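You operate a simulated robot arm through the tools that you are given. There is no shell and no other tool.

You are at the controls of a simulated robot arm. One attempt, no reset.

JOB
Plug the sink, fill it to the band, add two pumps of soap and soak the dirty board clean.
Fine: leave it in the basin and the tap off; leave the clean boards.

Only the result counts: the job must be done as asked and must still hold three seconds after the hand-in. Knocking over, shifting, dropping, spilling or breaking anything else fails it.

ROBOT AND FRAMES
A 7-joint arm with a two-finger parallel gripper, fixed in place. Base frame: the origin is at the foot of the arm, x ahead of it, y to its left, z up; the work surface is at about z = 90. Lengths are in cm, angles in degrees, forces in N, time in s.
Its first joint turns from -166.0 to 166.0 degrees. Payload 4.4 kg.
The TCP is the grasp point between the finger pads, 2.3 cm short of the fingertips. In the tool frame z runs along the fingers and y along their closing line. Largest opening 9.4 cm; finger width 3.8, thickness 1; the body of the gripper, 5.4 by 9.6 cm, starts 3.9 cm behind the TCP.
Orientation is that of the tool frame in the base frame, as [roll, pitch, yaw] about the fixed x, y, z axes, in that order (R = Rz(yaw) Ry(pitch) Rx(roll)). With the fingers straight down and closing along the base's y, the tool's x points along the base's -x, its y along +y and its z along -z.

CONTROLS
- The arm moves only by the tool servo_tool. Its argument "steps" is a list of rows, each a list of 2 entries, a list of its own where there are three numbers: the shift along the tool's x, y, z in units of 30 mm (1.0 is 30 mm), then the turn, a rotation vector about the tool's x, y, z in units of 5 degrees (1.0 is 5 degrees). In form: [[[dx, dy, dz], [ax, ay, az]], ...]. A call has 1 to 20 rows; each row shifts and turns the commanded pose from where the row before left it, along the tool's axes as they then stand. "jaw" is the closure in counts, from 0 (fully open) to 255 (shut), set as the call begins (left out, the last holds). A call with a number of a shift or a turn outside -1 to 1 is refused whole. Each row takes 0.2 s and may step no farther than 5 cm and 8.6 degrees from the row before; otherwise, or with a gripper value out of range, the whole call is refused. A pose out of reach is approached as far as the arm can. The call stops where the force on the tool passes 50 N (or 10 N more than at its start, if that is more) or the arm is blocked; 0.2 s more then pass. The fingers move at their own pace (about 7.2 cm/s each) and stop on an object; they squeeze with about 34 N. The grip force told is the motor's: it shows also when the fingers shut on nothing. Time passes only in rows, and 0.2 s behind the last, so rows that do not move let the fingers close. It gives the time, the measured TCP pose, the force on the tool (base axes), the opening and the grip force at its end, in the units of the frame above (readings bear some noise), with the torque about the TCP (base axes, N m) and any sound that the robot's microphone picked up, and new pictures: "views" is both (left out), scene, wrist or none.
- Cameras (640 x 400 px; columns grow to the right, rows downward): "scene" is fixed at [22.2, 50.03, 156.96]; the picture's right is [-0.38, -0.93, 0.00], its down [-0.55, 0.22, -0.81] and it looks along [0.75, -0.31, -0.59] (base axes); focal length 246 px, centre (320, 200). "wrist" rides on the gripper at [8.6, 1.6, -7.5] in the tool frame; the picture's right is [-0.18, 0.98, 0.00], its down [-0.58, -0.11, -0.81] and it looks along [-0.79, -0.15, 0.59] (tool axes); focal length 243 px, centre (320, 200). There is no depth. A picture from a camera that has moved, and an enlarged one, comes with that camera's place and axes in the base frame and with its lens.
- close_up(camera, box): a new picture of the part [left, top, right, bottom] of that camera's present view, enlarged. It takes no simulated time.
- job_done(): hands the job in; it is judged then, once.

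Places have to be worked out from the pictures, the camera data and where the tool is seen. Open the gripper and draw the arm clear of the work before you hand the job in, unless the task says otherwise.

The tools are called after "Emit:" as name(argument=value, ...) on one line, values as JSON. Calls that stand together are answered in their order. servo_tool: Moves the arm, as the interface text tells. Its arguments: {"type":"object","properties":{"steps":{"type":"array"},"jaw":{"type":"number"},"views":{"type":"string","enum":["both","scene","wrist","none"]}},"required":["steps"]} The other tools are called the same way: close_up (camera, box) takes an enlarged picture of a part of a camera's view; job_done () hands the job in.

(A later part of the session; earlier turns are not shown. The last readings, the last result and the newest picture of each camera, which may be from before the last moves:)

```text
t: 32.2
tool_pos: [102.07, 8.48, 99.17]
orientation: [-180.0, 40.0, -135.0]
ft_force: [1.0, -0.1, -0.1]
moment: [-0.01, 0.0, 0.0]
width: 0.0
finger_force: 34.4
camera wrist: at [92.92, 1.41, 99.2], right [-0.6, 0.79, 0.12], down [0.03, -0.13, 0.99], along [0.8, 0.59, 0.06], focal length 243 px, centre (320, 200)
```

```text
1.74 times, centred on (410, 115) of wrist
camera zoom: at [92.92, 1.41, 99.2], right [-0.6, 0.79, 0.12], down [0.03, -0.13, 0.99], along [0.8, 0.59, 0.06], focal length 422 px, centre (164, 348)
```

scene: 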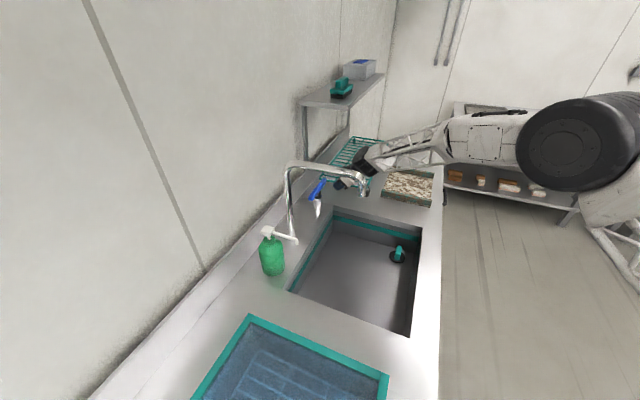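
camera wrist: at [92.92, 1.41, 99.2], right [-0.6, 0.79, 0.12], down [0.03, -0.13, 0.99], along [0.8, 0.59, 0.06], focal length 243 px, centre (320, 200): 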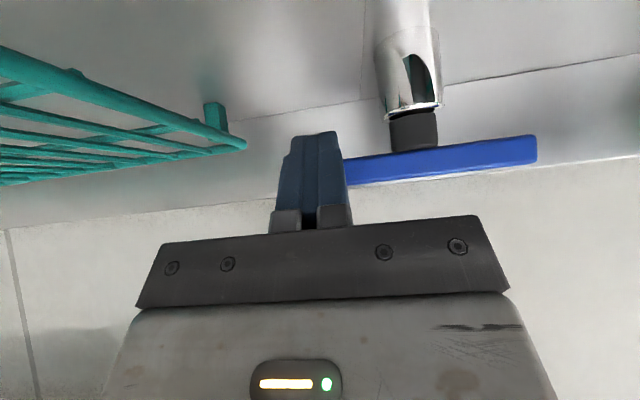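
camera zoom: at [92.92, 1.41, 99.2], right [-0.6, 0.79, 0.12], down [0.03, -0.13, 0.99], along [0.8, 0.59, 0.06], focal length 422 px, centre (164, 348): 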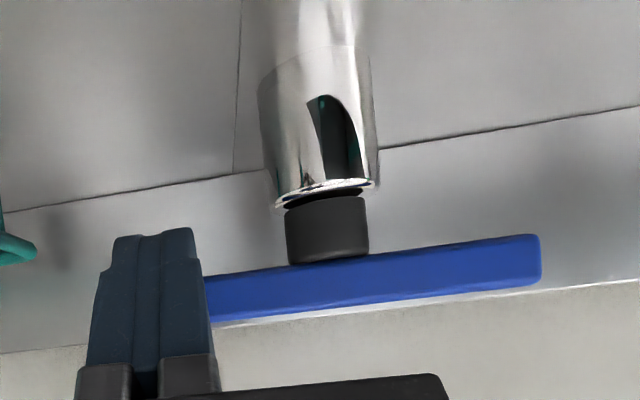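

The bar is a T on a round neck, so it most likely turns about the vertical. I push the far end gently away (toward the wall) in small steps and watch force and sound.

Emit:
servo_tool(steps=[[[-0.19, 0, 0.16], [0, 0, 0]], [[-0.19, 0, 0.16], [0, 0, 0]], [[-0.19, 0, 0.16], [0, 0, 0]], [[-0.19, 0, 0.16], [0, 0, 0]], [[-0.19, 0, 0.16], [0, 0, 0]], [[0, 0, 0], [0, 0, 0]]], views="both")

```text
t: 33.6
tool_pos: [104.53, 10.76, 98.98]
orientation: [180.0, 39.8, -135.0]
ft_force: [-29.0, -15.2, 2.2]
moment: [-0.25, -0.15, 0.28]
width: 0.0
finger_force: 34.8
camera wrist: at [95.34, 3.81, 99.11], right [-0.59, 0.8, 0.12], down [0.03, -0.13, 0.99], along [0.8, 0.59, 0.06], focal length 243 px, centre (320, 200)
```

scene: 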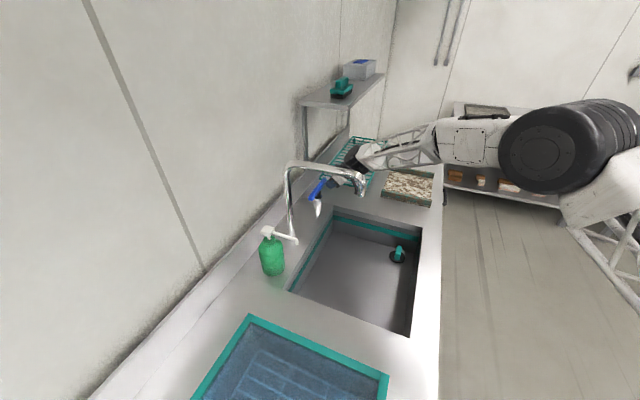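
wrist: 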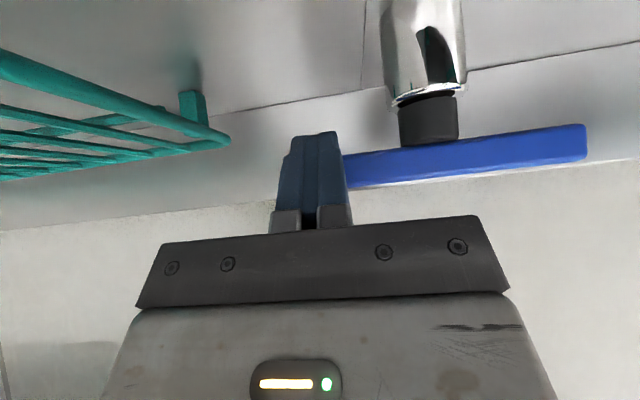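

Contact at the bar with about 33 N and the bar has not visibly turned. I add a hair more push (under the 50 N limit) to tell whether it is at a stop.

Emit:
servo_tool(steps=[[[-0.03, 0, 0.025], [0, 0, 0]], [[0, 0, 0], [0, 0, 0]]], views="none")

```text
t: 33.9
tool_pos: [104.44, 10.82, 98.92]
orientation: [180.0, 39.9, -135.0]
ft_force: [-13.5, -7.4, 5.2]
moment: [0.02, -0.1, 0.14]
width: 0.0
finger_force: 34.2
stopped in row 1: the force on the tool passed its limit at 59 N (the readings are from after the stop); the commanded pose is now the measured one
```

That direction is a hard stop (59 N), so I retreat, turn the approach heading by 25° so the forearm stays clear of the spout, and move in front of the near end of the lever.

Emit:
servo_tool(steps=[[[0, 0, -1], [0, 0, 0]], [[0, 0, -1], [0, 0, 0]], [[0, 0, -1], [0, 0, 0]], [[0, 0, -1], [0, 0, 0]], [[0, 0, 0], [-0.643, 0, -0.766]], [[0, 0, 0], [-0.643, 0, -0.766]], [[0, 0, 0], [-0.643, 0, -0.766]], [[0, 0, 0], [-0.643, 0, -0.766]], [[0, 0, 0], [-0.643, 0, -0.766]], [[-0.078, 0.66, 0.5], [0, 0, 0]], [[-0.078, 0.66, 0.5], [0, 0, 0]], [[-0.078, 0.66, 0.5], [0, 0, 0]], [[-0.078, 0.66, 0.5], [0, 0, 0]], [[-0.078, 0.66, 0.5], [0, 0, 0]], [[0, 0, 0], [0, 0, 0]]])

Emit:
close_up(camera="scene", box=[270, 130, 430, 230])

```text
t: 37.1
tool_pos: [91.69, 14.3, 102.96]
orientation: [179.9, 39.9, -110.2]
ft_force: [0.2, 0.4, -0.2]
moment: [-0.03, -0.01, 0.01]
width: 0.01
finger_force: 34.0
camera wrist: at [86.42, 3.96, 103.1], right [-0.88, 0.47, 0.12], down [0.08, -0.1, 0.99], along [0.48, 0.88, 0.05], focal length 243 px, centre (320, 200)
```

scene: 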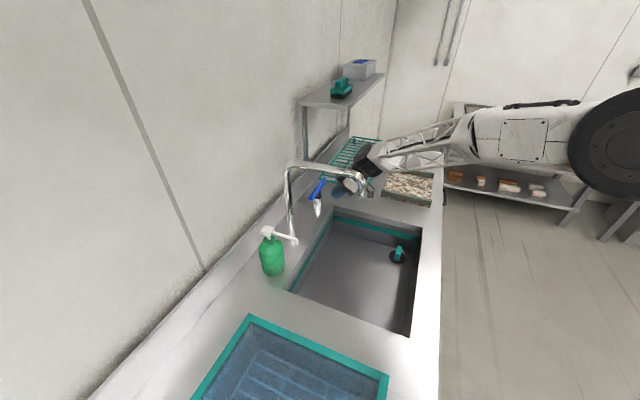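
wrist: 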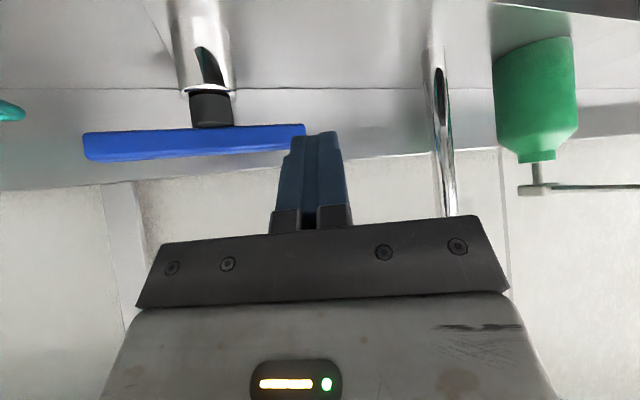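

```text
4.00 times, centred on (350, 180) of scene
camera zoom: at [22.2, 50.03, 156.96], right [-0.38, -0.93, 0.0], down [-0.55, 0.22, -0.81], along [0.75, -0.31, -0.59], focal length 983 px, centre (200, 280)
```

zoom: 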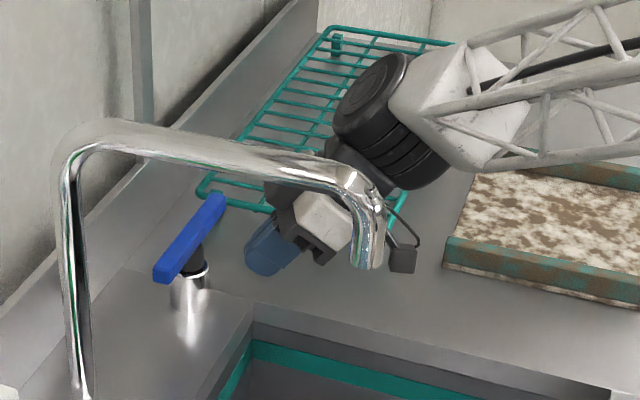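

The fingers now face the near end of the bar. I lower to its height and push it away toward the wall in small steps.

Emit:
servo_tool(steps=[[[0.145, -0.2, 0.717], [0, 0, 0]], [[0.145, -0.2, 0.717], [0, 0, 0]], [[-0.174, -0.106, 0.146], [0, 0, 0]], [[-0.174, -0.106, 0.146], [0, 0, 0]], [[-0.174, -0.106, 0.146], [0, 0, 0]], [[-0.174, -0.106, 0.146], [0, 0, 0]], [[-0.174, -0.106, 0.146], [0, 0, 0]], [[-0.174, -0.106, 0.146], [0, 0, 0]], [[0, 0, 0], [0, 0, 0]]])

Emit:
close_up(camera="scene", box=[270, 130, 430, 230])

```text
t: 39.1
tool_pos: [96.68, 18.91, 99.18]
orientation: [179.9, 40.0, -110.0]
ft_force: [-0.4, -1.0, -0.6]
moment: [-0.04, 0.02, -0.02]
width: 0.0
finger_force: 34.1
camera wrist: at [91.48, 8.68, 99.35], right [-0.87, 0.47, 0.12], down [0.08, -0.1, 0.99], along [0.48, 0.88, 0.05], focal length 243 px, centre (320, 200)
```

scene: 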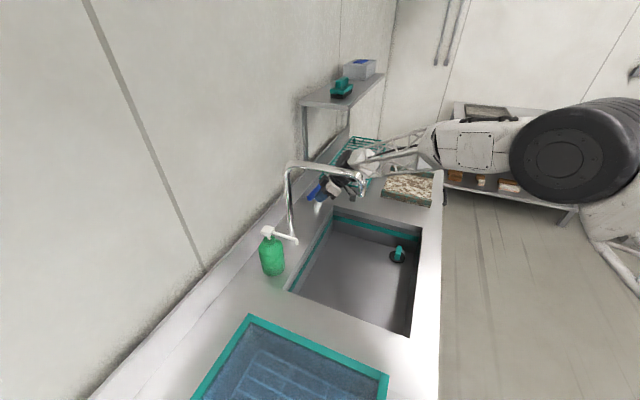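
wrist: 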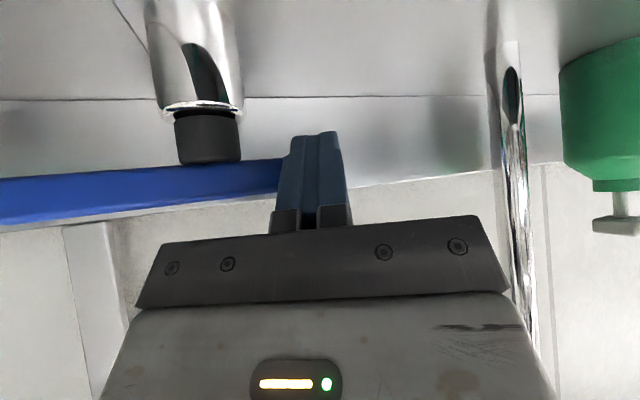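

```text
4.00 times, centred on (350, 180) of scene
camera zoom: at [22.2, 50.03, 156.96], right [-0.38, -0.93, 0.0], down [-0.55, 0.22, -0.81], along [0.75, -0.31, -0.59], focal length 983 px, centre (200, 280)
```

zoom: 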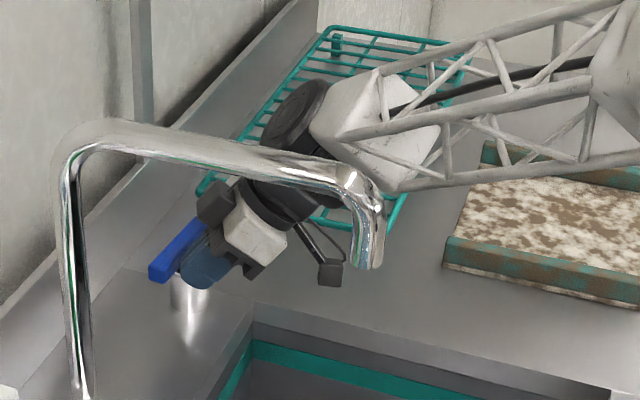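

No resistance here and the bar's near end seems to have begun moving. I push a further 1.5 cm and listen.

Emit:
servo_tool(steps=[[[-0.174, -0.106, 0.146], [0, 0, 0]], [[-0.174, -0.106, 0.146], [0, 0, 0]], [[0, 0, 0], [0, 0, 0]]])

Emit:
close_up(camera="scene", box=[270, 130, 430, 230])

```text
t: 39.9
tool_pos: [97.94, 19.92, 99.26]
orientation: [-180.0, 39.9, -110.1]
ft_force: [-1.4, -0.6, 0.8]
moment: [0.03, -0.02, 0.07]
width: 0.0
finger_force: 34.3
camera wrist: at [92.6, 9.7, 99.44], right [-0.88, 0.47, 0.12], down [0.08, -0.1, 0.99], along [0.48, 0.88, 0.05], focal length 243 px, centre (320, 200)
```

scene: 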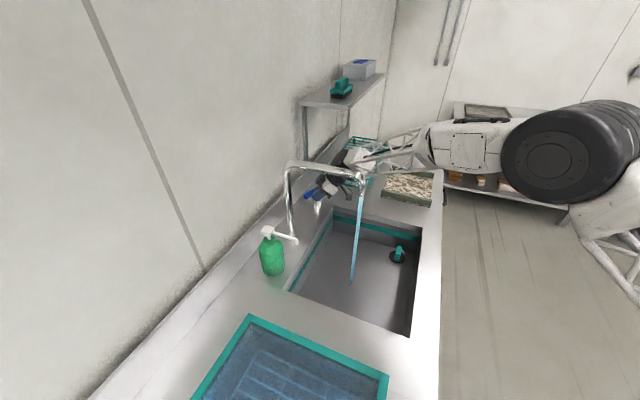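
wrist: 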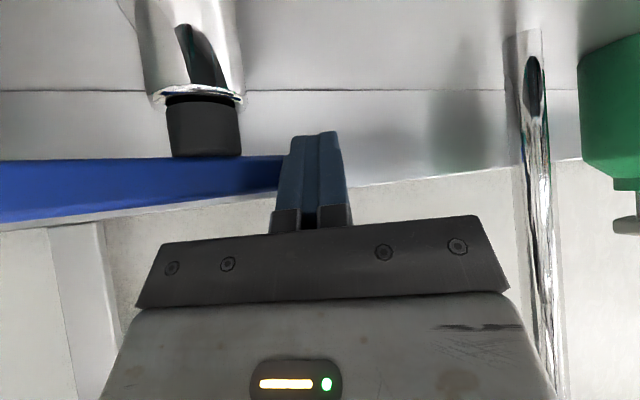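

```text
4.00 times, centred on (350, 180) of scene
camera zoom: at [22.2, 50.03, 156.96], right [-0.38, -0.93, 0.0], down [-0.55, 0.22, -0.81], along [0.75, -0.31, -0.59], focal length 983 px, centre (200, 280)
```

zoom: 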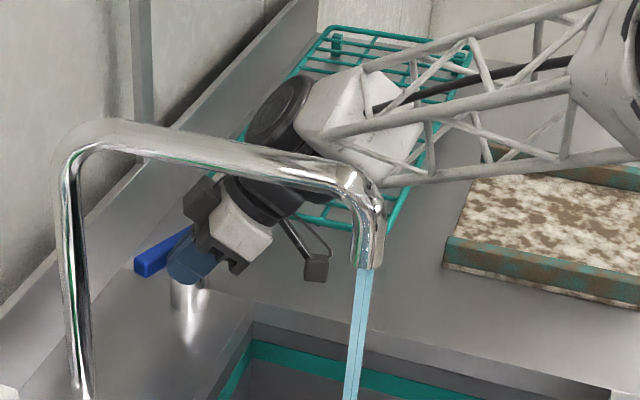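

Water is running: turning the near end toward the wall opens the tap, and the closed position is the hard stop I felt. I retreat and go back in front of the far end, ready to push the lever shut, while the basin fills.

Emit:
servo_tool(steps=[[[0.694, 0.423, -0.583], [0, 0, 0]], [[0.694, 0.423, -0.583], [0, 0, 0]], [[0.694, 0.423, -0.583], [0, 0, 0]], [[0, 0, 0], [0.643, 0, 0.766]], [[0, 0, 0], [0.643, 0, 0.766]], [[0, 0, 0], [0.643, 0, 0.766]], [[0, 0, 0], [0.643, 0, 0.766]], [[0, 0, 0], [0.643, 0, 0.766]], [[0, -0.917, 0], [0, 0, 0]], [[0, -0.917, 0], [0, 0, 0]], [[0, -0.917, 0], [0, 0, 0]], [[0, -0.917, 0], [0, 0, 0]], [[0, 0, 0], [0, 0, 0]]])

Emit:
close_up(camera="scene", box=[270, 190, 450, 340])

```text
t: 42.7
tool_pos: [99.28, 5.76, 99.23]
orientation: [180.0, 39.8, -135.0]
ft_force: [0.0, -0.3, -0.2]
moment: [0.0, -0.01, 0.0]
width: 0.0
finger_force: 34.3
camera wrist: at [90.09, -1.33, 99.44], right [-0.59, 0.79, 0.12], down [0.03, -0.13, 0.99], along [0.8, 0.59, 0.05], focal length 243 px, centre (320, 200)
```

scene: 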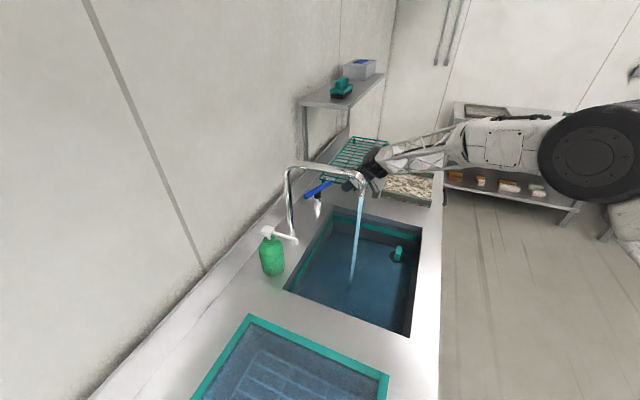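
wrist: 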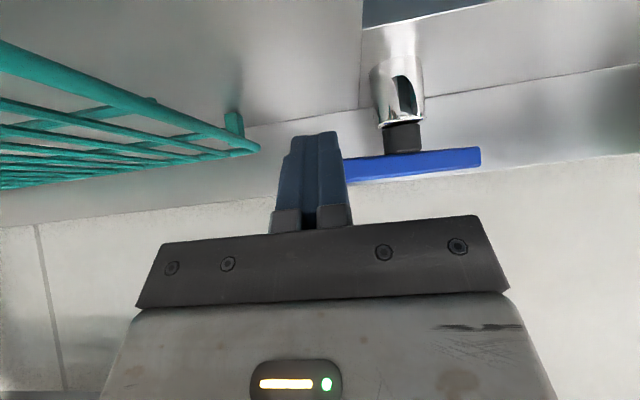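

```text
2.67 times, centred on (360, 265) of scene
camera zoom: at [22.2, 50.03, 156.96], right [-0.38, -0.93, 0.0], down [-0.55, 0.22, -0.81], along [0.75, -0.31, -0.59], focal length 655 px, centre (213, 27)
```

zoom: 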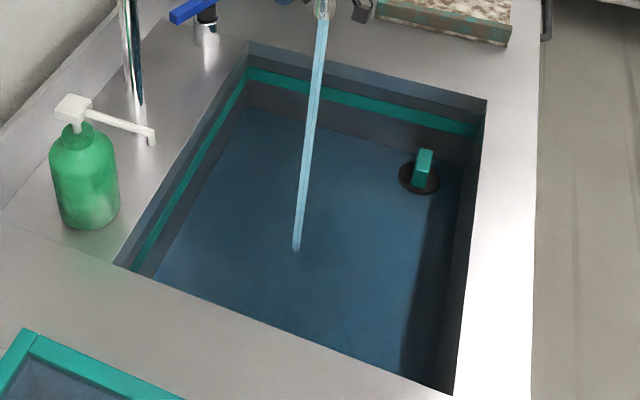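

The water is already about 1 cm deep, with the stopper holding. I stay ready at the far end of the lever and wait about 3 s, then compare the level.

Emit:
servo_tool(steps=[[[0, 0, 0], [0, 0, 0]], [[0, 0, 0], [0, 0, 0]], [[0, 0, 0], [0, 0, 0]], [[0, 0, 0], [0, 0, 0]], [[0, 0, 0], [0, 0, 0]], [[0, 0, 0], [0, 0, 0]], [[0, 0, 0], [0, 0, 0]], [[0, 0, 0], [0, 0, 0]], [[0, 0, 0], [0, 0, 0]], [[0, 0, 0], [0, 0, 0]], [[0, 0, 0], [0, 0, 0]], [[0, 0, 0], [0, 0, 0]], [[0, 0, 0], [0, 0, 0]], [[0, 0, 0], [0, 0, 0]], [[0, 0, 0], [0, 0, 0]]], views="scene")

Emit:
close_up(camera="scene", box=[270, 190, 450, 340])

```text
t: 45.9
tool_pos: [99.2, 5.58, 99.08]
orientation: [179.9, 39.9, -135.1]
ft_force: [0.5, 0.1, 0.4]
moment: [-0.01, 0.03, -0.02]
width: 0.0
finger_force: 34.0
```

scene: 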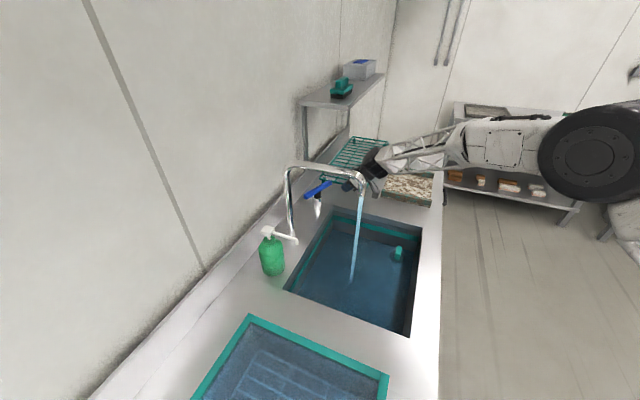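

```text
2.67 times, centred on (360, 265) of scene
camera zoom: at [22.2, 50.03, 156.96], right [-0.38, -0.93, 0.0], down [-0.55, 0.22, -0.81], along [0.75, -0.31, -0.59], focal length 655 px, centre (213, 27)
```

zoom: 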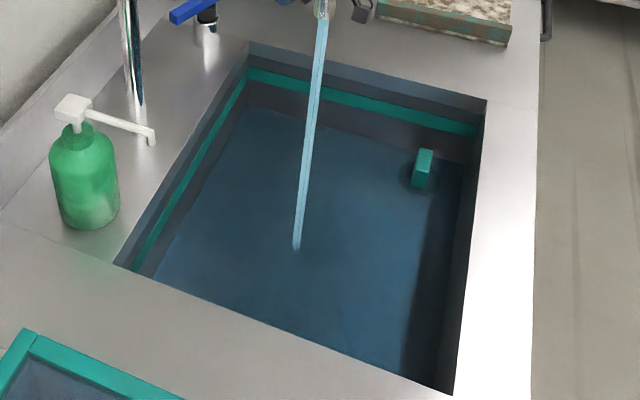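

Emit:
close_up(camera="scene", box=[370, 215, 425, 270])

Emit:
close_up(camera="scene", box=[310, 200, 365, 255])

```text
7.27 times, centred on (398, 242) of scene
camera zoom: at [22.2, 50.03, 156.96], right [-0.38, -0.93, 0.0], down [-0.55, 0.22, -0.81], along [0.75, -0.31, -0.59], focal length 1787 px, centre (-244, -109)
```

zoom: 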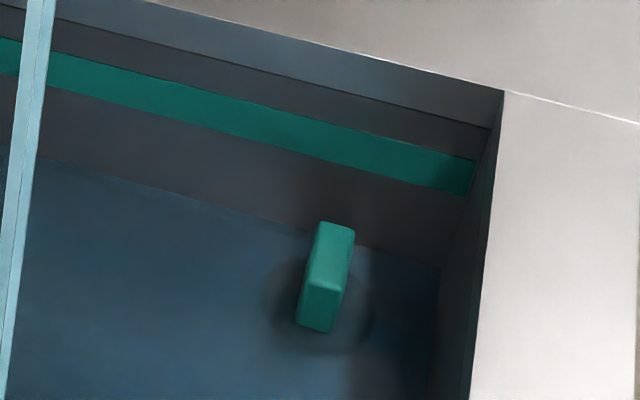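

```text
7.27 times, centred on (338, 228) of scene
camera zoom: at [22.2, 50.03, 156.96], right [-0.38, -0.93, 0.0], down [-0.55, 0.22, -0.81], along [0.75, -0.31, -0.59], focal length 1787 px, centre (193, 0)
```

zoom: 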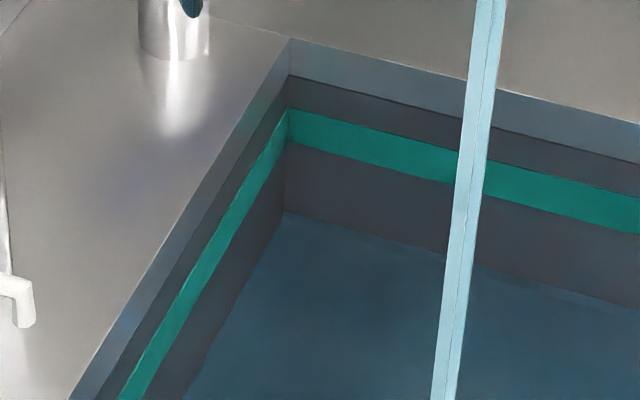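

The waterline at the far corner is about 1 cm above the floor; the band spans roughly z 81.6–84.7, and the rate seems about 0.15 cm/s. I wait about 8 s and re-measure.

Emit:
servo_tool(steps=[[[0, 0, 0], [0, 0, 0]], [[0, 0, 0], [0, 0, 0]], [[0, 0, 0], [0, 0, 0]], [[0, 0, 0], [0, 0, 0]], [[0, 0, 0], [0, 0, 0]], [[0, 0, 0], [0, 0, 0]], [[0, 0, 0], [0, 0, 0]], [[0, 0, 0], [0, 0, 0]], [[0, 0, 0], [0, 0, 0]], [[0, 0, 0], [0, 0, 0]], [[0, 0, 0], [0, 0, 0]], [[0, 0, 0], [0, 0, 0]], [[0, 0, 0], [0, 0, 0]], [[0, 0, 0], [0, 0, 0]], [[0, 0, 0], [0, 0, 0]], [[0, 0, 0], [0, 0, 0]], [[0, 0, 0], [0, 0, 0]], [[0, 0, 0], [0, 0, 0]], [[0, 0, 0], [0, 0, 0]], [[0, 0, 0], [0, 0, 0]]], views="none")

Emit:
servo_tool(steps=[[[0, 0, 0], [0, 0, 0]], [[0, 0, 0], [0, 0, 0]], [[0, 0, 0], [0, 0, 0]], [[0, 0, 0], [0, 0, 0]], [[0, 0, 0], [0, 0, 0]], [[0, 0, 0], [0, 0, 0]], [[0, 0, 0], [0, 0, 0]], [[0, 0, 0], [0, 0, 0]], [[0, 0, 0], [0, 0, 0]], [[0, 0, 0], [0, 0, 0]], [[0, 0, 0], [0, 0, 0]], [[0, 0, 0], [0, 0, 0]], [[0, 0, 0], [0, 0, 0]], [[0, 0, 0], [0, 0, 0]], [[0, 0, 0], [0, 0, 0]], [[0, 0, 0], [0, 0, 0]], [[0, 0, 0], [0, 0, 0]], [[0, 0, 0], [0, 0, 0]], [[0, 0, 0], [0, 0, 0]], [[0, 0, 0], [0, 0, 0]]], views="none")

Emit:
close_up(camera="scene", box=[310, 200, 365, 255])

```text
t: 50.1
tool_pos: [99.17, 5.79, 99.32]
orientation: [179.9, 39.9, -135.0]
ft_force: [0.3, 0.0, -0.6]
moment: [0.03, -0.01, -0.01]
width: 0.0
finger_force: 34.4
```

```text
t: 54.3
tool_pos: [99.16, 5.66, 99.23]
orientation: [179.9, 40.0, -135.0]
ft_force: [-0.2, 0.0, 0.5]
moment: [0.0, 0.0, -0.02]
width: 0.0
finger_force: 34.1
```

```text
7.27 times, centred on (338, 228) of scene
camera zoom: at [22.2, 50.03, 156.96], right [-0.38, -0.93, 0.0], down [-0.55, 0.22, -0.81], along [0.75, -0.31, -0.59], focal length 1787 px, centre (193, 0)
```

zoom: 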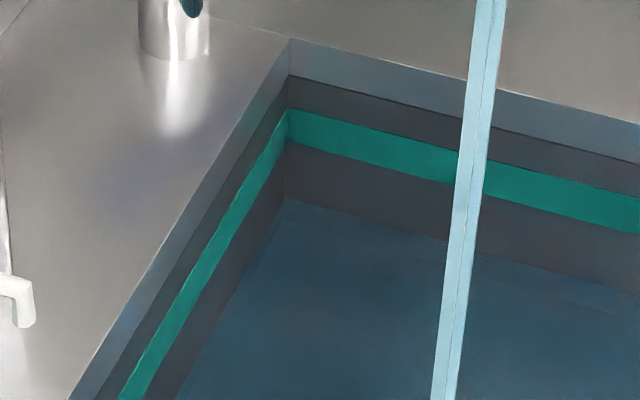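

The level rises 0.16 cm/s, so about 38 s to mid-band. I wait in batches.

Emit:
servo_tool(steps=[[[0, 0, 0], [0, 0, 0]], [[0, 0, 0], [0, 0, 0]], [[0, 0, 0], [0, 0, 0]], [[0, 0, 0], [0, 0, 0]], [[0, 0, 0], [0, 0, 0]], [[0, 0, 0], [0, 0, 0]], [[0, 0, 0], [0, 0, 0]], [[0, 0, 0], [0, 0, 0]], [[0, 0, 0], [0, 0, 0]], [[0, 0, 0], [0, 0, 0]], [[0, 0, 0], [0, 0, 0]], [[0, 0, 0], [0, 0, 0]], [[0, 0, 0], [0, 0, 0]], [[0, 0, 0], [0, 0, 0]], [[0, 0, 0], [0, 0, 0]], [[0, 0, 0], [0, 0, 0]], [[0, 0, 0], [0, 0, 0]], [[0, 0, 0], [0, 0, 0]], [[0, 0, 0], [0, 0, 0]], [[0, 0, 0], [0, 0, 0]]], views="none")

Emit:
servo_tool(steps=[[[0, 0, 0], [0, 0, 0]], [[0, 0, 0], [0, 0, 0]], [[0, 0, 0], [0, 0, 0]], [[0, 0, 0], [0, 0, 0]], [[0, 0, 0], [0, 0, 0]], [[0, 0, 0], [0, 0, 0]], [[0, 0, 0], [0, 0, 0]], [[0, 0, 0], [0, 0, 0]], [[0, 0, 0], [0, 0, 0]], [[0, 0, 0], [0, 0, 0]], [[0, 0, 0], [0, 0, 0]], [[0, 0, 0], [0, 0, 0]], [[0, 0, 0], [0, 0, 0]], [[0, 0, 0], [0, 0, 0]], [[0, 0, 0], [0, 0, 0]], [[0, 0, 0], [0, 0, 0]], [[0, 0, 0], [0, 0, 0]], [[0, 0, 0], [0, 0, 0]], [[0, 0, 0], [0, 0, 0]], [[0, 0, 0], [0, 0, 0]]], views="none")

Emit:
servo_tool(steps=[[[0, 0, 0], [0, 0, 0]], [[0, 0, 0], [0, 0, 0]], [[0, 0, 0], [0, 0, 0]], [[0, 0, 0], [0, 0, 0]], [[0, 0, 0], [0, 0, 0]], [[0, 0, 0], [0, 0, 0]], [[0, 0, 0], [0, 0, 0]], [[0, 0, 0], [0, 0, 0]], [[0, 0, 0], [0, 0, 0]], [[0, 0, 0], [0, 0, 0]], [[0, 0, 0], [0, 0, 0]], [[0, 0, 0], [0, 0, 0]], [[0, 0, 0], [0, 0, 0]], [[0, 0, 0], [0, 0, 0]], [[0, 0, 0], [0, 0, 0]], [[0, 0, 0], [0, 0, 0]], [[0, 0, 0], [0, 0, 0]], [[0, 0, 0], [0, 0, 0]], [[0, 0, 0], [0, 0, 0]], [[0, 0, 0], [0, 0, 0]]], views="none")

Emit:
servo_tool(steps=[[[0, 0, 0], [0, 0, 0]], [[0, 0, 0], [0, 0, 0]], [[0, 0, 0], [0, 0, 0]], [[0, 0, 0], [0, 0, 0]], [[0, 0, 0], [0, 0, 0]], [[0, 0, 0], [0, 0, 0]], [[0, 0, 0], [0, 0, 0]], [[0, 0, 0], [0, 0, 0]], [[0, 0, 0], [0, 0, 0]], [[0, 0, 0], [0, 0, 0]], [[0, 0, 0], [0, 0, 0]], [[0, 0, 0], [0, 0, 0]], [[0, 0, 0], [0, 0, 0]], [[0, 0, 0], [0, 0, 0]], [[0, 0, 0], [0, 0, 0]], [[0, 0, 0], [0, 0, 0]], [[0, 0, 0], [0, 0, 0]], [[0, 0, 0], [0, 0, 0]], [[0, 0, 0], [0, 0, 0]], [[0, 0, 0], [0, 0, 0]]], views="none")

Emit:
close_up(camera="scene", box=[310, 200, 365, 255])

```text
t: 58.5
tool_pos: [99.2, 5.93, 99.23]
orientation: [179.9, 40.0, -135.0]
ft_force: [0.2, 0.5, 0.3]
moment: [0.02, -0.01, 0.0]
width: 0.0
finger_force: 34.1
```

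```text
t: 62.7
tool_pos: [99.32, 5.73, 99.23]
orientation: [179.8, 40.0, -135.0]
ft_force: [-0.1, 0.0, 1.0]
moment: [-0.03, -0.03, -0.02]
width: 0.0
finger_force: 33.7
```

```text
t: 66.9
tool_pos: [99.23, 5.78, 99.2]
orientation: [179.9, 39.9, -135.0]
ft_force: [-0.4, -0.8, -0.2]
moment: [0.01, -0.03, 0.03]
width: 0.0
finger_force: 33.9
```

```text
t: 71.1
tool_pos: [99.21, 5.77, 99.2]
orientation: [179.9, 39.9, -135.0]
ft_force: [0.0, 0.5, 0.1]
moment: [0.01, 0.03, -0.04]
width: 0.0
finger_force: 33.5
```

```text
7.27 times, centred on (338, 228) of scene
camera zoom: at [22.2, 50.03, 156.96], right [-0.38, -0.93, 0.0], down [-0.55, 0.22, -0.81], along [0.75, -0.31, -0.59], focal length 1787 px, centre (193, 0)
```

zoom: 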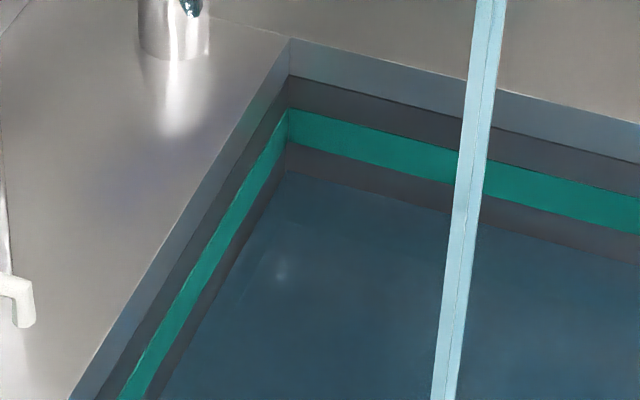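

Waterline at row 171 with the band's lower edge at about row 144; about 17 s to reach it and 26 s to mid-band. I wait another ~17 s, then check.

Emit:
servo_tool(steps=[[[0, 0, 0], [0, 0, 0]], [[0, 0, 0], [0, 0, 0]], [[0, 0, 0], [0, 0, 0]], [[0, 0, 0], [0, 0, 0]], [[0, 0, 0], [0, 0, 0]], [[0, 0, 0], [0, 0, 0]], [[0, 0, 0], [0, 0, 0]], [[0, 0, 0], [0, 0, 0]], [[0, 0, 0], [0, 0, 0]], [[0, 0, 0], [0, 0, 0]], [[0, 0, 0], [0, 0, 0]], [[0, 0, 0], [0, 0, 0]], [[0, 0, 0], [0, 0, 0]], [[0, 0, 0], [0, 0, 0]], [[0, 0, 0], [0, 0, 0]], [[0, 0, 0], [0, 0, 0]], [[0, 0, 0], [0, 0, 0]], [[0, 0, 0], [0, 0, 0]], [[0, 0, 0], [0, 0, 0]], [[0, 0, 0], [0, 0, 0]]], views="none")

Emit:
servo_tool(steps=[[[0, 0, 0], [0, 0, 0]], [[0, 0, 0], [0, 0, 0]], [[0, 0, 0], [0, 0, 0]], [[0, 0, 0], [0, 0, 0]], [[0, 0, 0], [0, 0, 0]], [[0, 0, 0], [0, 0, 0]], [[0, 0, 0], [0, 0, 0]], [[0, 0, 0], [0, 0, 0]], [[0, 0, 0], [0, 0, 0]], [[0, 0, 0], [0, 0, 0]], [[0, 0, 0], [0, 0, 0]], [[0, 0, 0], [0, 0, 0]], [[0, 0, 0], [0, 0, 0]], [[0, 0, 0], [0, 0, 0]], [[0, 0, 0], [0, 0, 0]], [[0, 0, 0], [0, 0, 0]], [[0, 0, 0], [0, 0, 0]], [[0, 0, 0], [0, 0, 0]], [[0, 0, 0], [0, 0, 0]], [[0, 0, 0], [0, 0, 0]]], views="none")

Emit:
servo_tool(steps=[[[0, 0, 0], [0, 0, 0]], [[0, 0, 0], [0, 0, 0]], [[0, 0, 0], [0, 0, 0]], [[0, 0, 0], [0, 0, 0]], [[0, 0, 0], [0, 0, 0]], [[0, 0, 0], [0, 0, 0]], [[0, 0, 0], [0, 0, 0]], [[0, 0, 0], [0, 0, 0]], [[0, 0, 0], [0, 0, 0]], [[0, 0, 0], [0, 0, 0]], [[0, 0, 0], [0, 0, 0]], [[0, 0, 0], [0, 0, 0]], [[0, 0, 0], [0, 0, 0]], [[0, 0, 0], [0, 0, 0]], [[0, 0, 0], [0, 0, 0]], [[0, 0, 0], [0, 0, 0]], [[0, 0, 0], [0, 0, 0]], [[0, 0, 0], [0, 0, 0]], [[0, 0, 0], [0, 0, 0]], [[0, 0, 0], [0, 0, 0]]], views="none")

Emit:
servo_tool(steps=[[[0, 0, 0], [0, 0, 0]], [[0, 0, 0], [0, 0, 0]], [[0, 0, 0], [0, 0, 0]], [[0, 0, 0], [0, 0, 0]], [[0, 0, 0], [0, 0, 0]], [[0, 0, 0], [0, 0, 0]], [[0, 0, 0], [0, 0, 0]], [[0, 0, 0], [0, 0, 0]], [[0, 0, 0], [0, 0, 0]], [[0, 0, 0], [0, 0, 0]], [[0, 0, 0], [0, 0, 0]], [[0, 0, 0], [0, 0, 0]], [[0, 0, 0], [0, 0, 0]], [[0, 0, 0], [0, 0, 0]], [[0, 0, 0], [0, 0, 0]], [[0, 0, 0], [0, 0, 0]], [[0, 0, 0], [0, 0, 0]], [[0, 0, 0], [0, 0, 0]], [[0, 0, 0], [0, 0, 0]], [[0, 0, 0], [0, 0, 0]]], views="both")

Emit:
close_up(camera="scene", box=[310, 200, 365, 255])

```text
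t: 75.3
tool_pos: [99.25, 5.7, 99.17]
orientation: [179.9, 39.9, -134.9]
ft_force: [0.6, -0.2, -0.6]
moment: [-0.02, 0.02, -0.02]
width: 0.0
finger_force: 33.4
```

```text
t: 79.5
tool_pos: [99.24, 5.83, 99.21]
orientation: [179.9, 39.9, -135.0]
ft_force: [0.0, 0.3, 0.0]
moment: [0.0, 0.0, -0.02]
width: 0.0
finger_force: 34.1
```

```text
t: 83.7
tool_pos: [99.22, 5.71, 99.23]
orientation: [179.9, 39.9, -135.1]
ft_force: [0.0, 0.2, -0.2]
moment: [-0.01, -0.01, -0.02]
width: 0.01
finger_force: 33.9
```

```text
t: 87.9
tool_pos: [99.16, 5.73, 99.16]
orientation: [179.9, 39.9, -134.9]
ft_force: [0.5, -0.3, -0.1]
moment: [0.03, 0.04, -0.01]
width: 0.01
finger_force: 33.9
camera wrist: at [90.07, -1.3, 99.42], right [-0.59, 0.79, 0.12], down [0.03, -0.13, 0.99], along [0.8, 0.59, 0.05], focal length 243 px, centre (320, 200)
```

scene: 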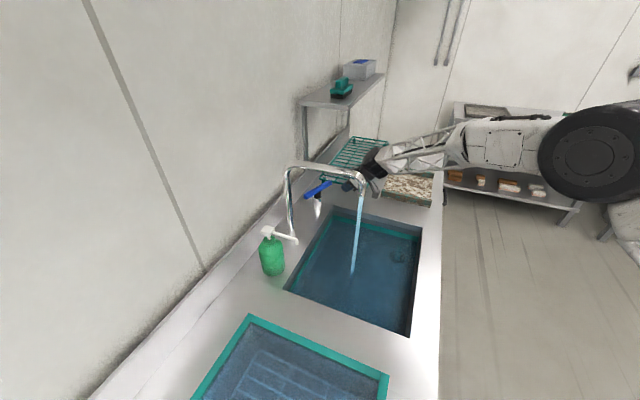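
wrist: 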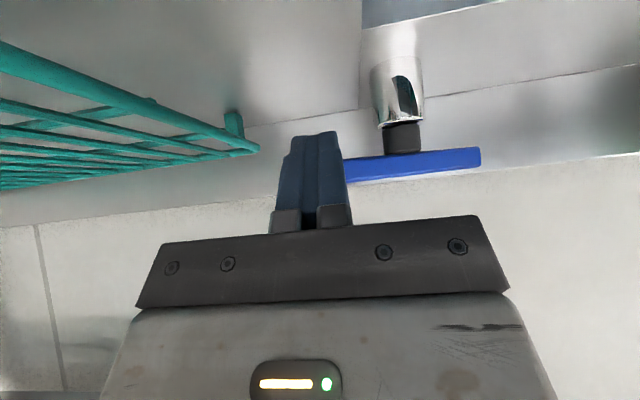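

```text
7.27 times, centred on (338, 228) of scene
camera zoom: at [22.2, 50.03, 156.96], right [-0.38, -0.93, 0.0], down [-0.55, 0.22, -0.81], along [0.75, -0.31, -0.59], focal length 1787 px, centre (193, 0)
```

zoom: 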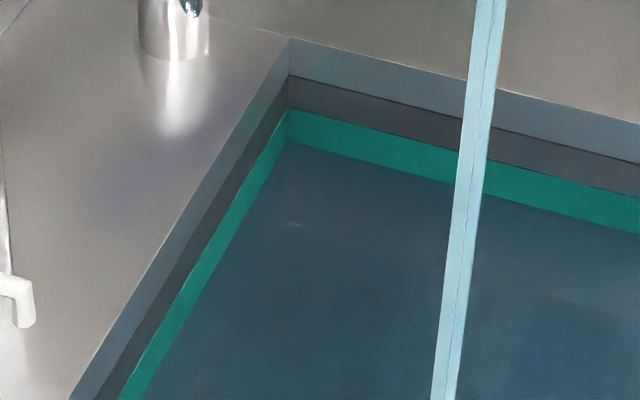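

The waterline has just reached the band's lower edge. I wait about 4 s more, then push the lever shut against its stop.

Emit:
servo_tool(steps=[[[0, 0, 0], [0, 0, 0]], [[0, 0, 0], [0, 0, 0]], [[0, 0, 0], [0, 0, 0]], [[0, 0, 0], [0, 0, 0]], [[0, 0, 0], [0, 0, 0]], [[0, 0, 0], [0, 0, 0]], [[0, 0, 0], [0, 0, 0]], [[0, 0, 0], [0, 0, 0]], [[0, 0, 0], [0, 0, 0]], [[0, 0, 0], [0, 0, 0]], [[0, 0, 0], [0, 0, 0]], [[0, 0, 0], [0, 0, 0]], [[0, 0, 0], [0, 0, 0]], [[0, 0, 0], [0, 0, 0]], [[0, 0, 0], [0, 0, 0]], [[0, 0, 0], [0, 0, 0]], [[0, 0, 0], [0, 0, 0]], [[0, 0, 0], [0, 0, 0]]], views="none")

Emit:
servo_tool(steps=[[[-0.255, 0, 0.214], [0, 0, 0]], [[-0.255, 0, 0.214], [0, 0, 0]], [[-0.255, 0, 0.214], [0, 0, 0]], [[-0.255, 0, 0.214], [0, 0, 0]], [[-0.255, 0, 0.214], [0, 0, 0]], [[-0.255, 0, 0.214], [0, 0, 0]], [[-0.255, 0, 0.214], [0, 0, 0]], [[-0.05, 0, 0.043], [0, 0, 0]], [[-0.05, 0, 0.043], [0, 0, 0]], [[0, 0, 0], [0, 0, 0]]], views="both")

Emit:
close_up(camera="scene", box=[290, 140, 420, 255])

```text
t: 91.7
tool_pos: [99.17, 5.73, 99.12]
orientation: [179.9, 39.9, -135.0]
ft_force: [0.1, 0.1, -0.5]
moment: [-0.03, 0.0, -0.02]
width: 0.0
finger_force: 34.5
```

```text
t: 94.0
tool_pos: [104.4, 10.9, 99.3]
orientation: [179.9, 39.7, -135.1]
ft_force: [-18.1, -9.1, 5.6]
moment: [0.12, 0.03, 0.18]
width: 0.0
finger_force: 33.9
stopped in row 10: the force on the tool passed its limit at 52 N (the readings are from after the stop); the commanded pose is now the measured one
camera wrist: at [95.31, 3.84, 99.42], right [-0.59, 0.8, 0.12], down [0.03, -0.13, 0.99], along [0.8, 0.59, 0.05], focal length 243 px, centre (320, 200)
```

scene: 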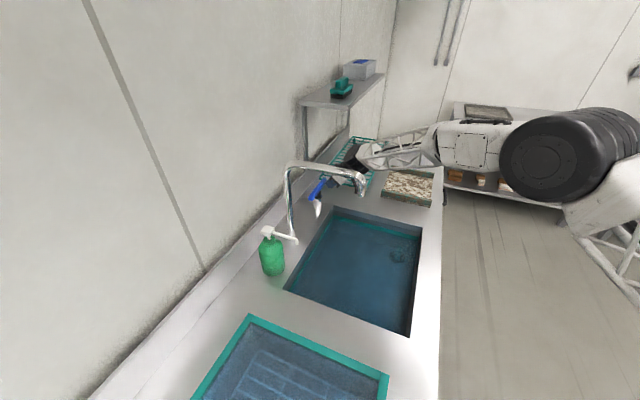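
wrist: 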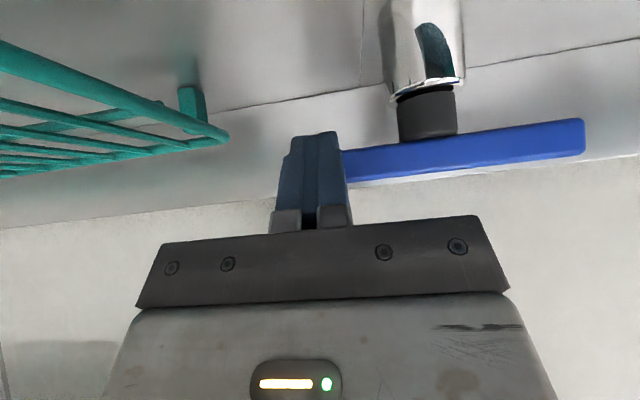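

```text
3.48 times, centred on (355, 198) of scene
camera zoom: at [22.2, 50.03, 156.96], right [-0.38, -0.93, 0.0], down [-0.55, 0.22, -0.81], along [0.75, -0.31, -0.59], focal length 855 px, centre (198, 209)
```

zoom: 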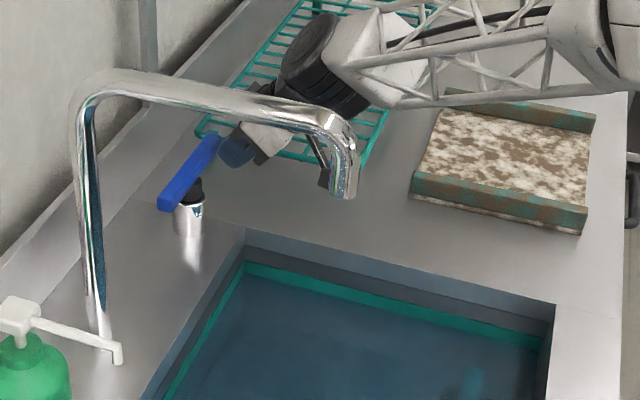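

The stream has stopped and the lever is back on its stop. I check the waterline against the band.

Emit:
close_up(camera="scene", box=[310, 200, 365, 255])

Emit:
close_up(camera="scene", box=[280, 200, 440, 340])

```text
7.27 times, centred on (338, 228) of scene
camera zoom: at [22.2, 50.03, 156.96], right [-0.38, -0.93, 0.0], down [-0.55, 0.22, -0.81], along [0.75, -0.31, -0.59], focal length 1787 px, centre (193, 0)
```

zoom: 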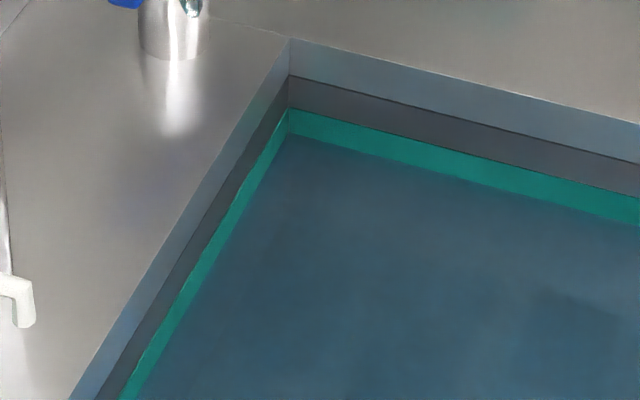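

```text
2.86 times, centred on (360, 270) of scene
camera zoom: at [22.2, 50.03, 156.96], right [-0.38, -0.93, 0.0], down [-0.55, 0.22, -0.81], along [0.75, -0.31, -0.59], focal length 702 px, centre (206, 0)
```

zoom: 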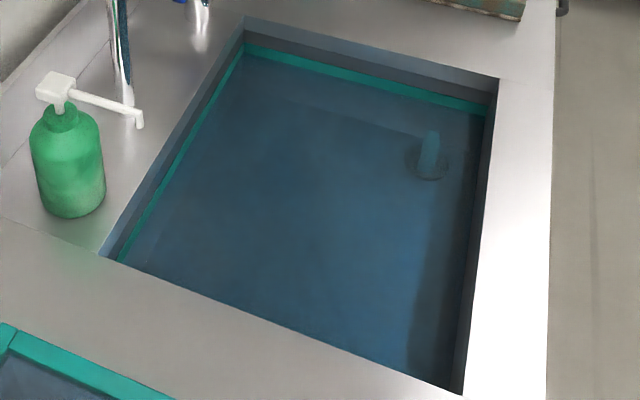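

The waterline sits inside the band (about a third up), which leaves room for the board. I retreat from the lever, straighten the tool, and then go around the spout toward the soap pump.

Emit:
servo_tool(steps=[[[0.2, 0, -0.2], [0, 0, 0]], [[0, 0, -1], [0, 0, 0]], [[0, 0, -1], [0, 0, 0]], [[0, 0, -1], [0, 0, 0]], [[0, 0, -1], [0, 0, 0]], [[0, 0, -1], [0, 0, 0]], [[0, 0, -1], [0, 0, 0]], [[0.68, 0, -0.57], [0, 0, 0]], [[0.68, 0, -0.57], [0, 0, 0]], [[0.68, 0, -0.57], [0, 0, 0]], [[0, 0, 0], [0, 1, 0]], [[0, 0, 0], [0, 1, 0]], [[0, 0, 0], [0, 1, 0]], [[0, 0, 0], [0, 1, 0]], [[0, 0, 0], [0, 1, 0]], [[0, 0, 0], [0, 1, 0]], [[0, 0, 0], [0, 1, 0]], [[0, 0, 0], [0, 1, 0]], [[0, 0, 0], [0, 0, 0]]], views="scene")

```text
t: 98.0
tool_pos: [90.03, -3.59, 113.17]
orientation: [-179.9, -0.3, -135.0]
ft_force: [-0.1, -0.1, -0.5]
moment: [0.01, 0.0, 0.01]
width: 0.0
finger_force: 34.1
```

scene: 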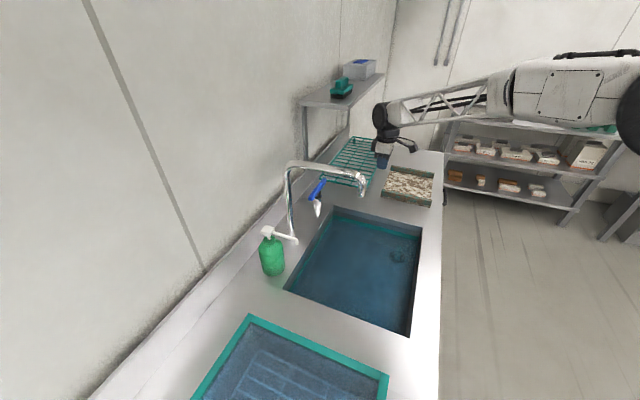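

Tool is vertical again beyond the basin. I rise to z≈128, back away from the spout tip, and traverse to the soap side of the basin.

Emit:
servo_tool(steps=[[[0.49, 0, -1], [0, 0, 0]], [[0.49, 0, -1], [0, 0, 0]], [[0.49, 0, -1], [0, 0, 0]], [[0.49, 0, -1], [0, 0, 0]], [[0.49, 0, -1], [0, 0, 0]], [[0, 1, 0], [0, 0, 0]], [[0, 1, 0], [0, 0, 0]], [[0, 1, 0], [0, 0, 0]], [[0, 1, 0], [0, 0, 0]], [[0, 1, 0], [0, 0, 0]], [[0, 1, 0], [0, 0, 0]], [[0, 1, 0], [0, 0, 0]], [[0, 1, 0], [0, 0, 0]], [[0, 1, 0], [0, 0, 0]], [[0, 1, 0], [0, 0, 0]], [[0, 1, 0], [0, 0, 0]], [[0, 1, 0], [0, 0, 0]], [[0, 1, 0], [0, 0, 0]], [[0, 1, 0], [0, 0, 0]], [[0, 0, 0], [0, 0, 0]]])

```text
t: 102.2
tool_pos: [55.18, 20.98, 128.17]
orientation: [180.0, -0.2, -135.1]
ft_force: [-0.5, 0.7, 0.1]
moment: [0.01, 0.01, 0.01]
width: 0.0
finger_force: 33.4
camera wrist: at [48.03, 15.97, 135.64], right [-0.56, 0.83, 0.0], down [0.49, 0.33, 0.8], along [0.66, 0.45, -0.59], focal length 243 px, centre (320, 200)
```

scene: 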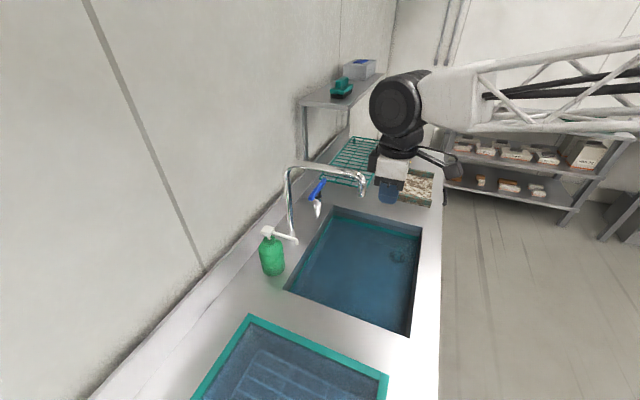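
wrist: 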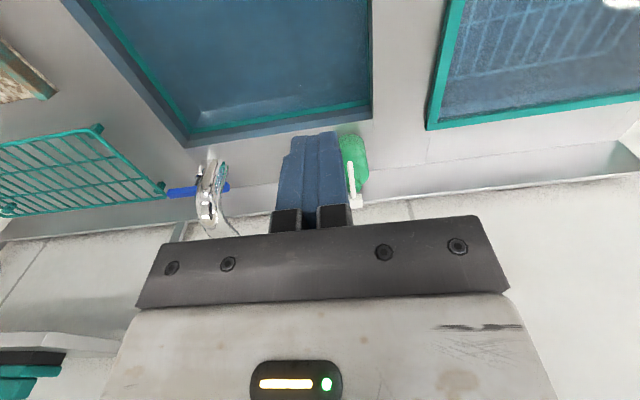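

Emit:
close_up(camera="wrist", box=[310, 110, 410, 220])

Emit:
close_up(camera="scene", box=[245, 210, 315, 290])

```text
3.64 times, centred on (360, 165) of wrist
camera zoom: at [48.03, 15.97, 135.64], right [-0.56, 0.83, 0.0], down [0.49, 0.33, 0.8], along [0.66, 0.45, -0.59], focal length 882 px, centre (174, 327)
```

zoom: 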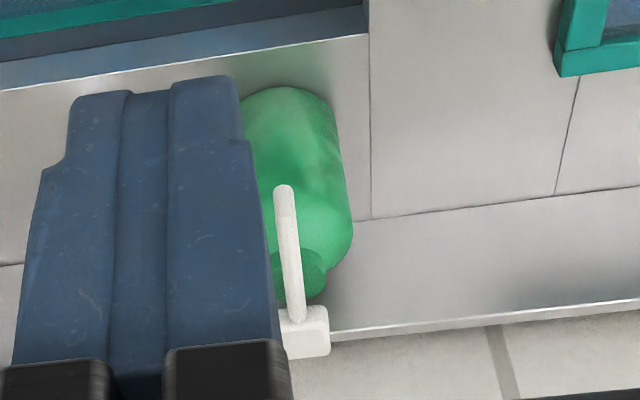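

```text
5.00 times, centred on (280, 250) of scene
camera zoom: at [22.2, 50.03, 156.96], right [-0.38, -0.93, 0.0], down [-0.55, 0.22, -0.81], along [0.75, -0.31, -0.59], focal length 1228 px, centre (520, -50)
```

zoom: 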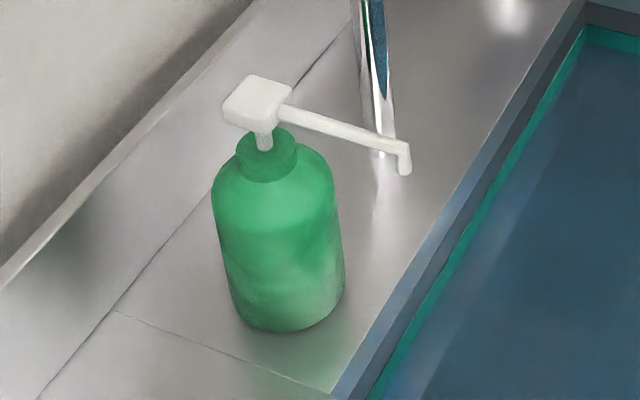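

The pump head is at about (76.7, 44.0, 108) with its nozzle tip over the basin at (70.1, 37.3). I move over the head at height with closed fingers and come down to just above it.

Emit:
servo_tool(steps=[[[-0.955, 0.032, 0], [0, 0, 0]], [[-0.955, 0.032, 0], [0, 0, 0]], [[-0.955, 0.032, 0], [0, 0, 0]], [[-0.955, 0.032, 0], [0, 0, 0]], [[-0.955, 0.032, 0], [0, 0, 0]], [[-0.955, 0.032, 0], [0, 0, 0]], [[-0.955, 0.032, 0], [0, 0, 0]], [[-0.955, 0.032, 0], [0, 0, 0]], [[-0.955, 0.032, 0], [0, 0, 0]], [[-0.955, 0.032, 0], [0, 0, 0]], [[-0.955, 0.032, 0], [0, 0, 0]], [[0, 0, 0.8], [0, 0, 0]], [[0, 0, 0.8], [0, 0, 0]], [[0, 0, 0.8], [0, 0, 0]], [[0, 0, 0.8], [0, 0, 0]], [[0, 0, 0.8], [0, 0, 0]], [[0, 0, 0.6], [0, 0, 0]], [[0, 0, 0], [0, 0, 0]]])

Emit:
close_up(camera="scene", box=[235, 190, 335, 290])

Emit:
close_up(camera="wrist", box=[240, 60, 400, 220])

```text
t: 106.0
tool_pos: [76.7, 44.17, 114.08]
orientation: [180.0, 0.0, -135.0]
ft_force: [-0.2, -0.1, -0.2]
moment: [-0.01, -0.03, -0.02]
width: 0.01
finger_force: 34.1
camera wrist: at [69.54, 39.06, 121.68], right [-0.56, 0.83, 0.0], down [0.49, 0.33, 0.8], along [0.66, 0.45, -0.59], focal length 243 px, centre (320, 200)
```

scene: 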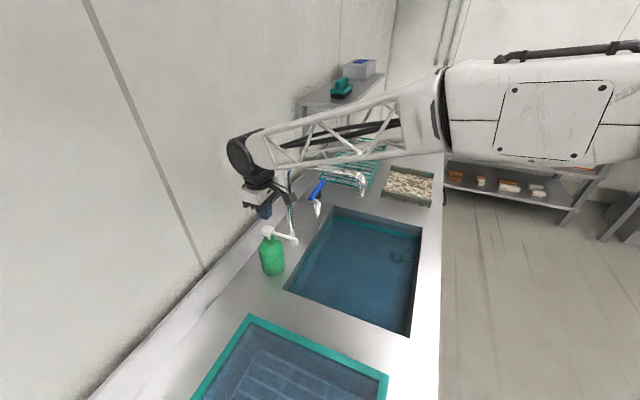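
wrist: 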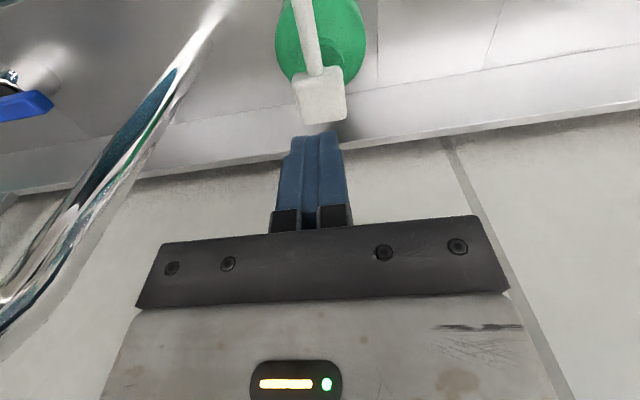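

```text
4.00 times, centred on (285, 240) of scene
camera zoom: at [22.2, 50.03, 156.96], right [-0.38, -0.93, 0.0], down [-0.55, 0.22, -0.81], along [0.75, -0.31, -0.59], focal length 983 px, centre (460, 40)
```

zoom: 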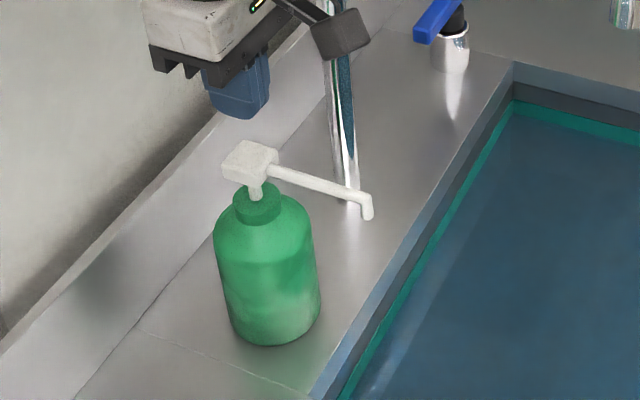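

```text
2.50 times, centred on (320, 140) of wrist
camera zoom: at [69.54, 39.06, 121.68], right [-0.56, 0.83, 0.0], down [0.49, 0.33, 0.8], along [0.66, 0.45, -0.59], focal length 606 px, centre (320, 350)
```

zoom: 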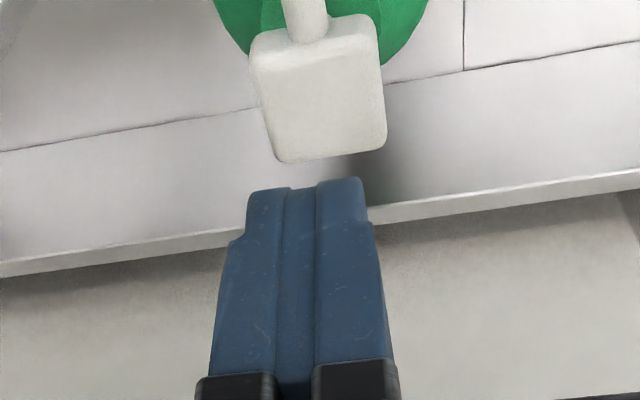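

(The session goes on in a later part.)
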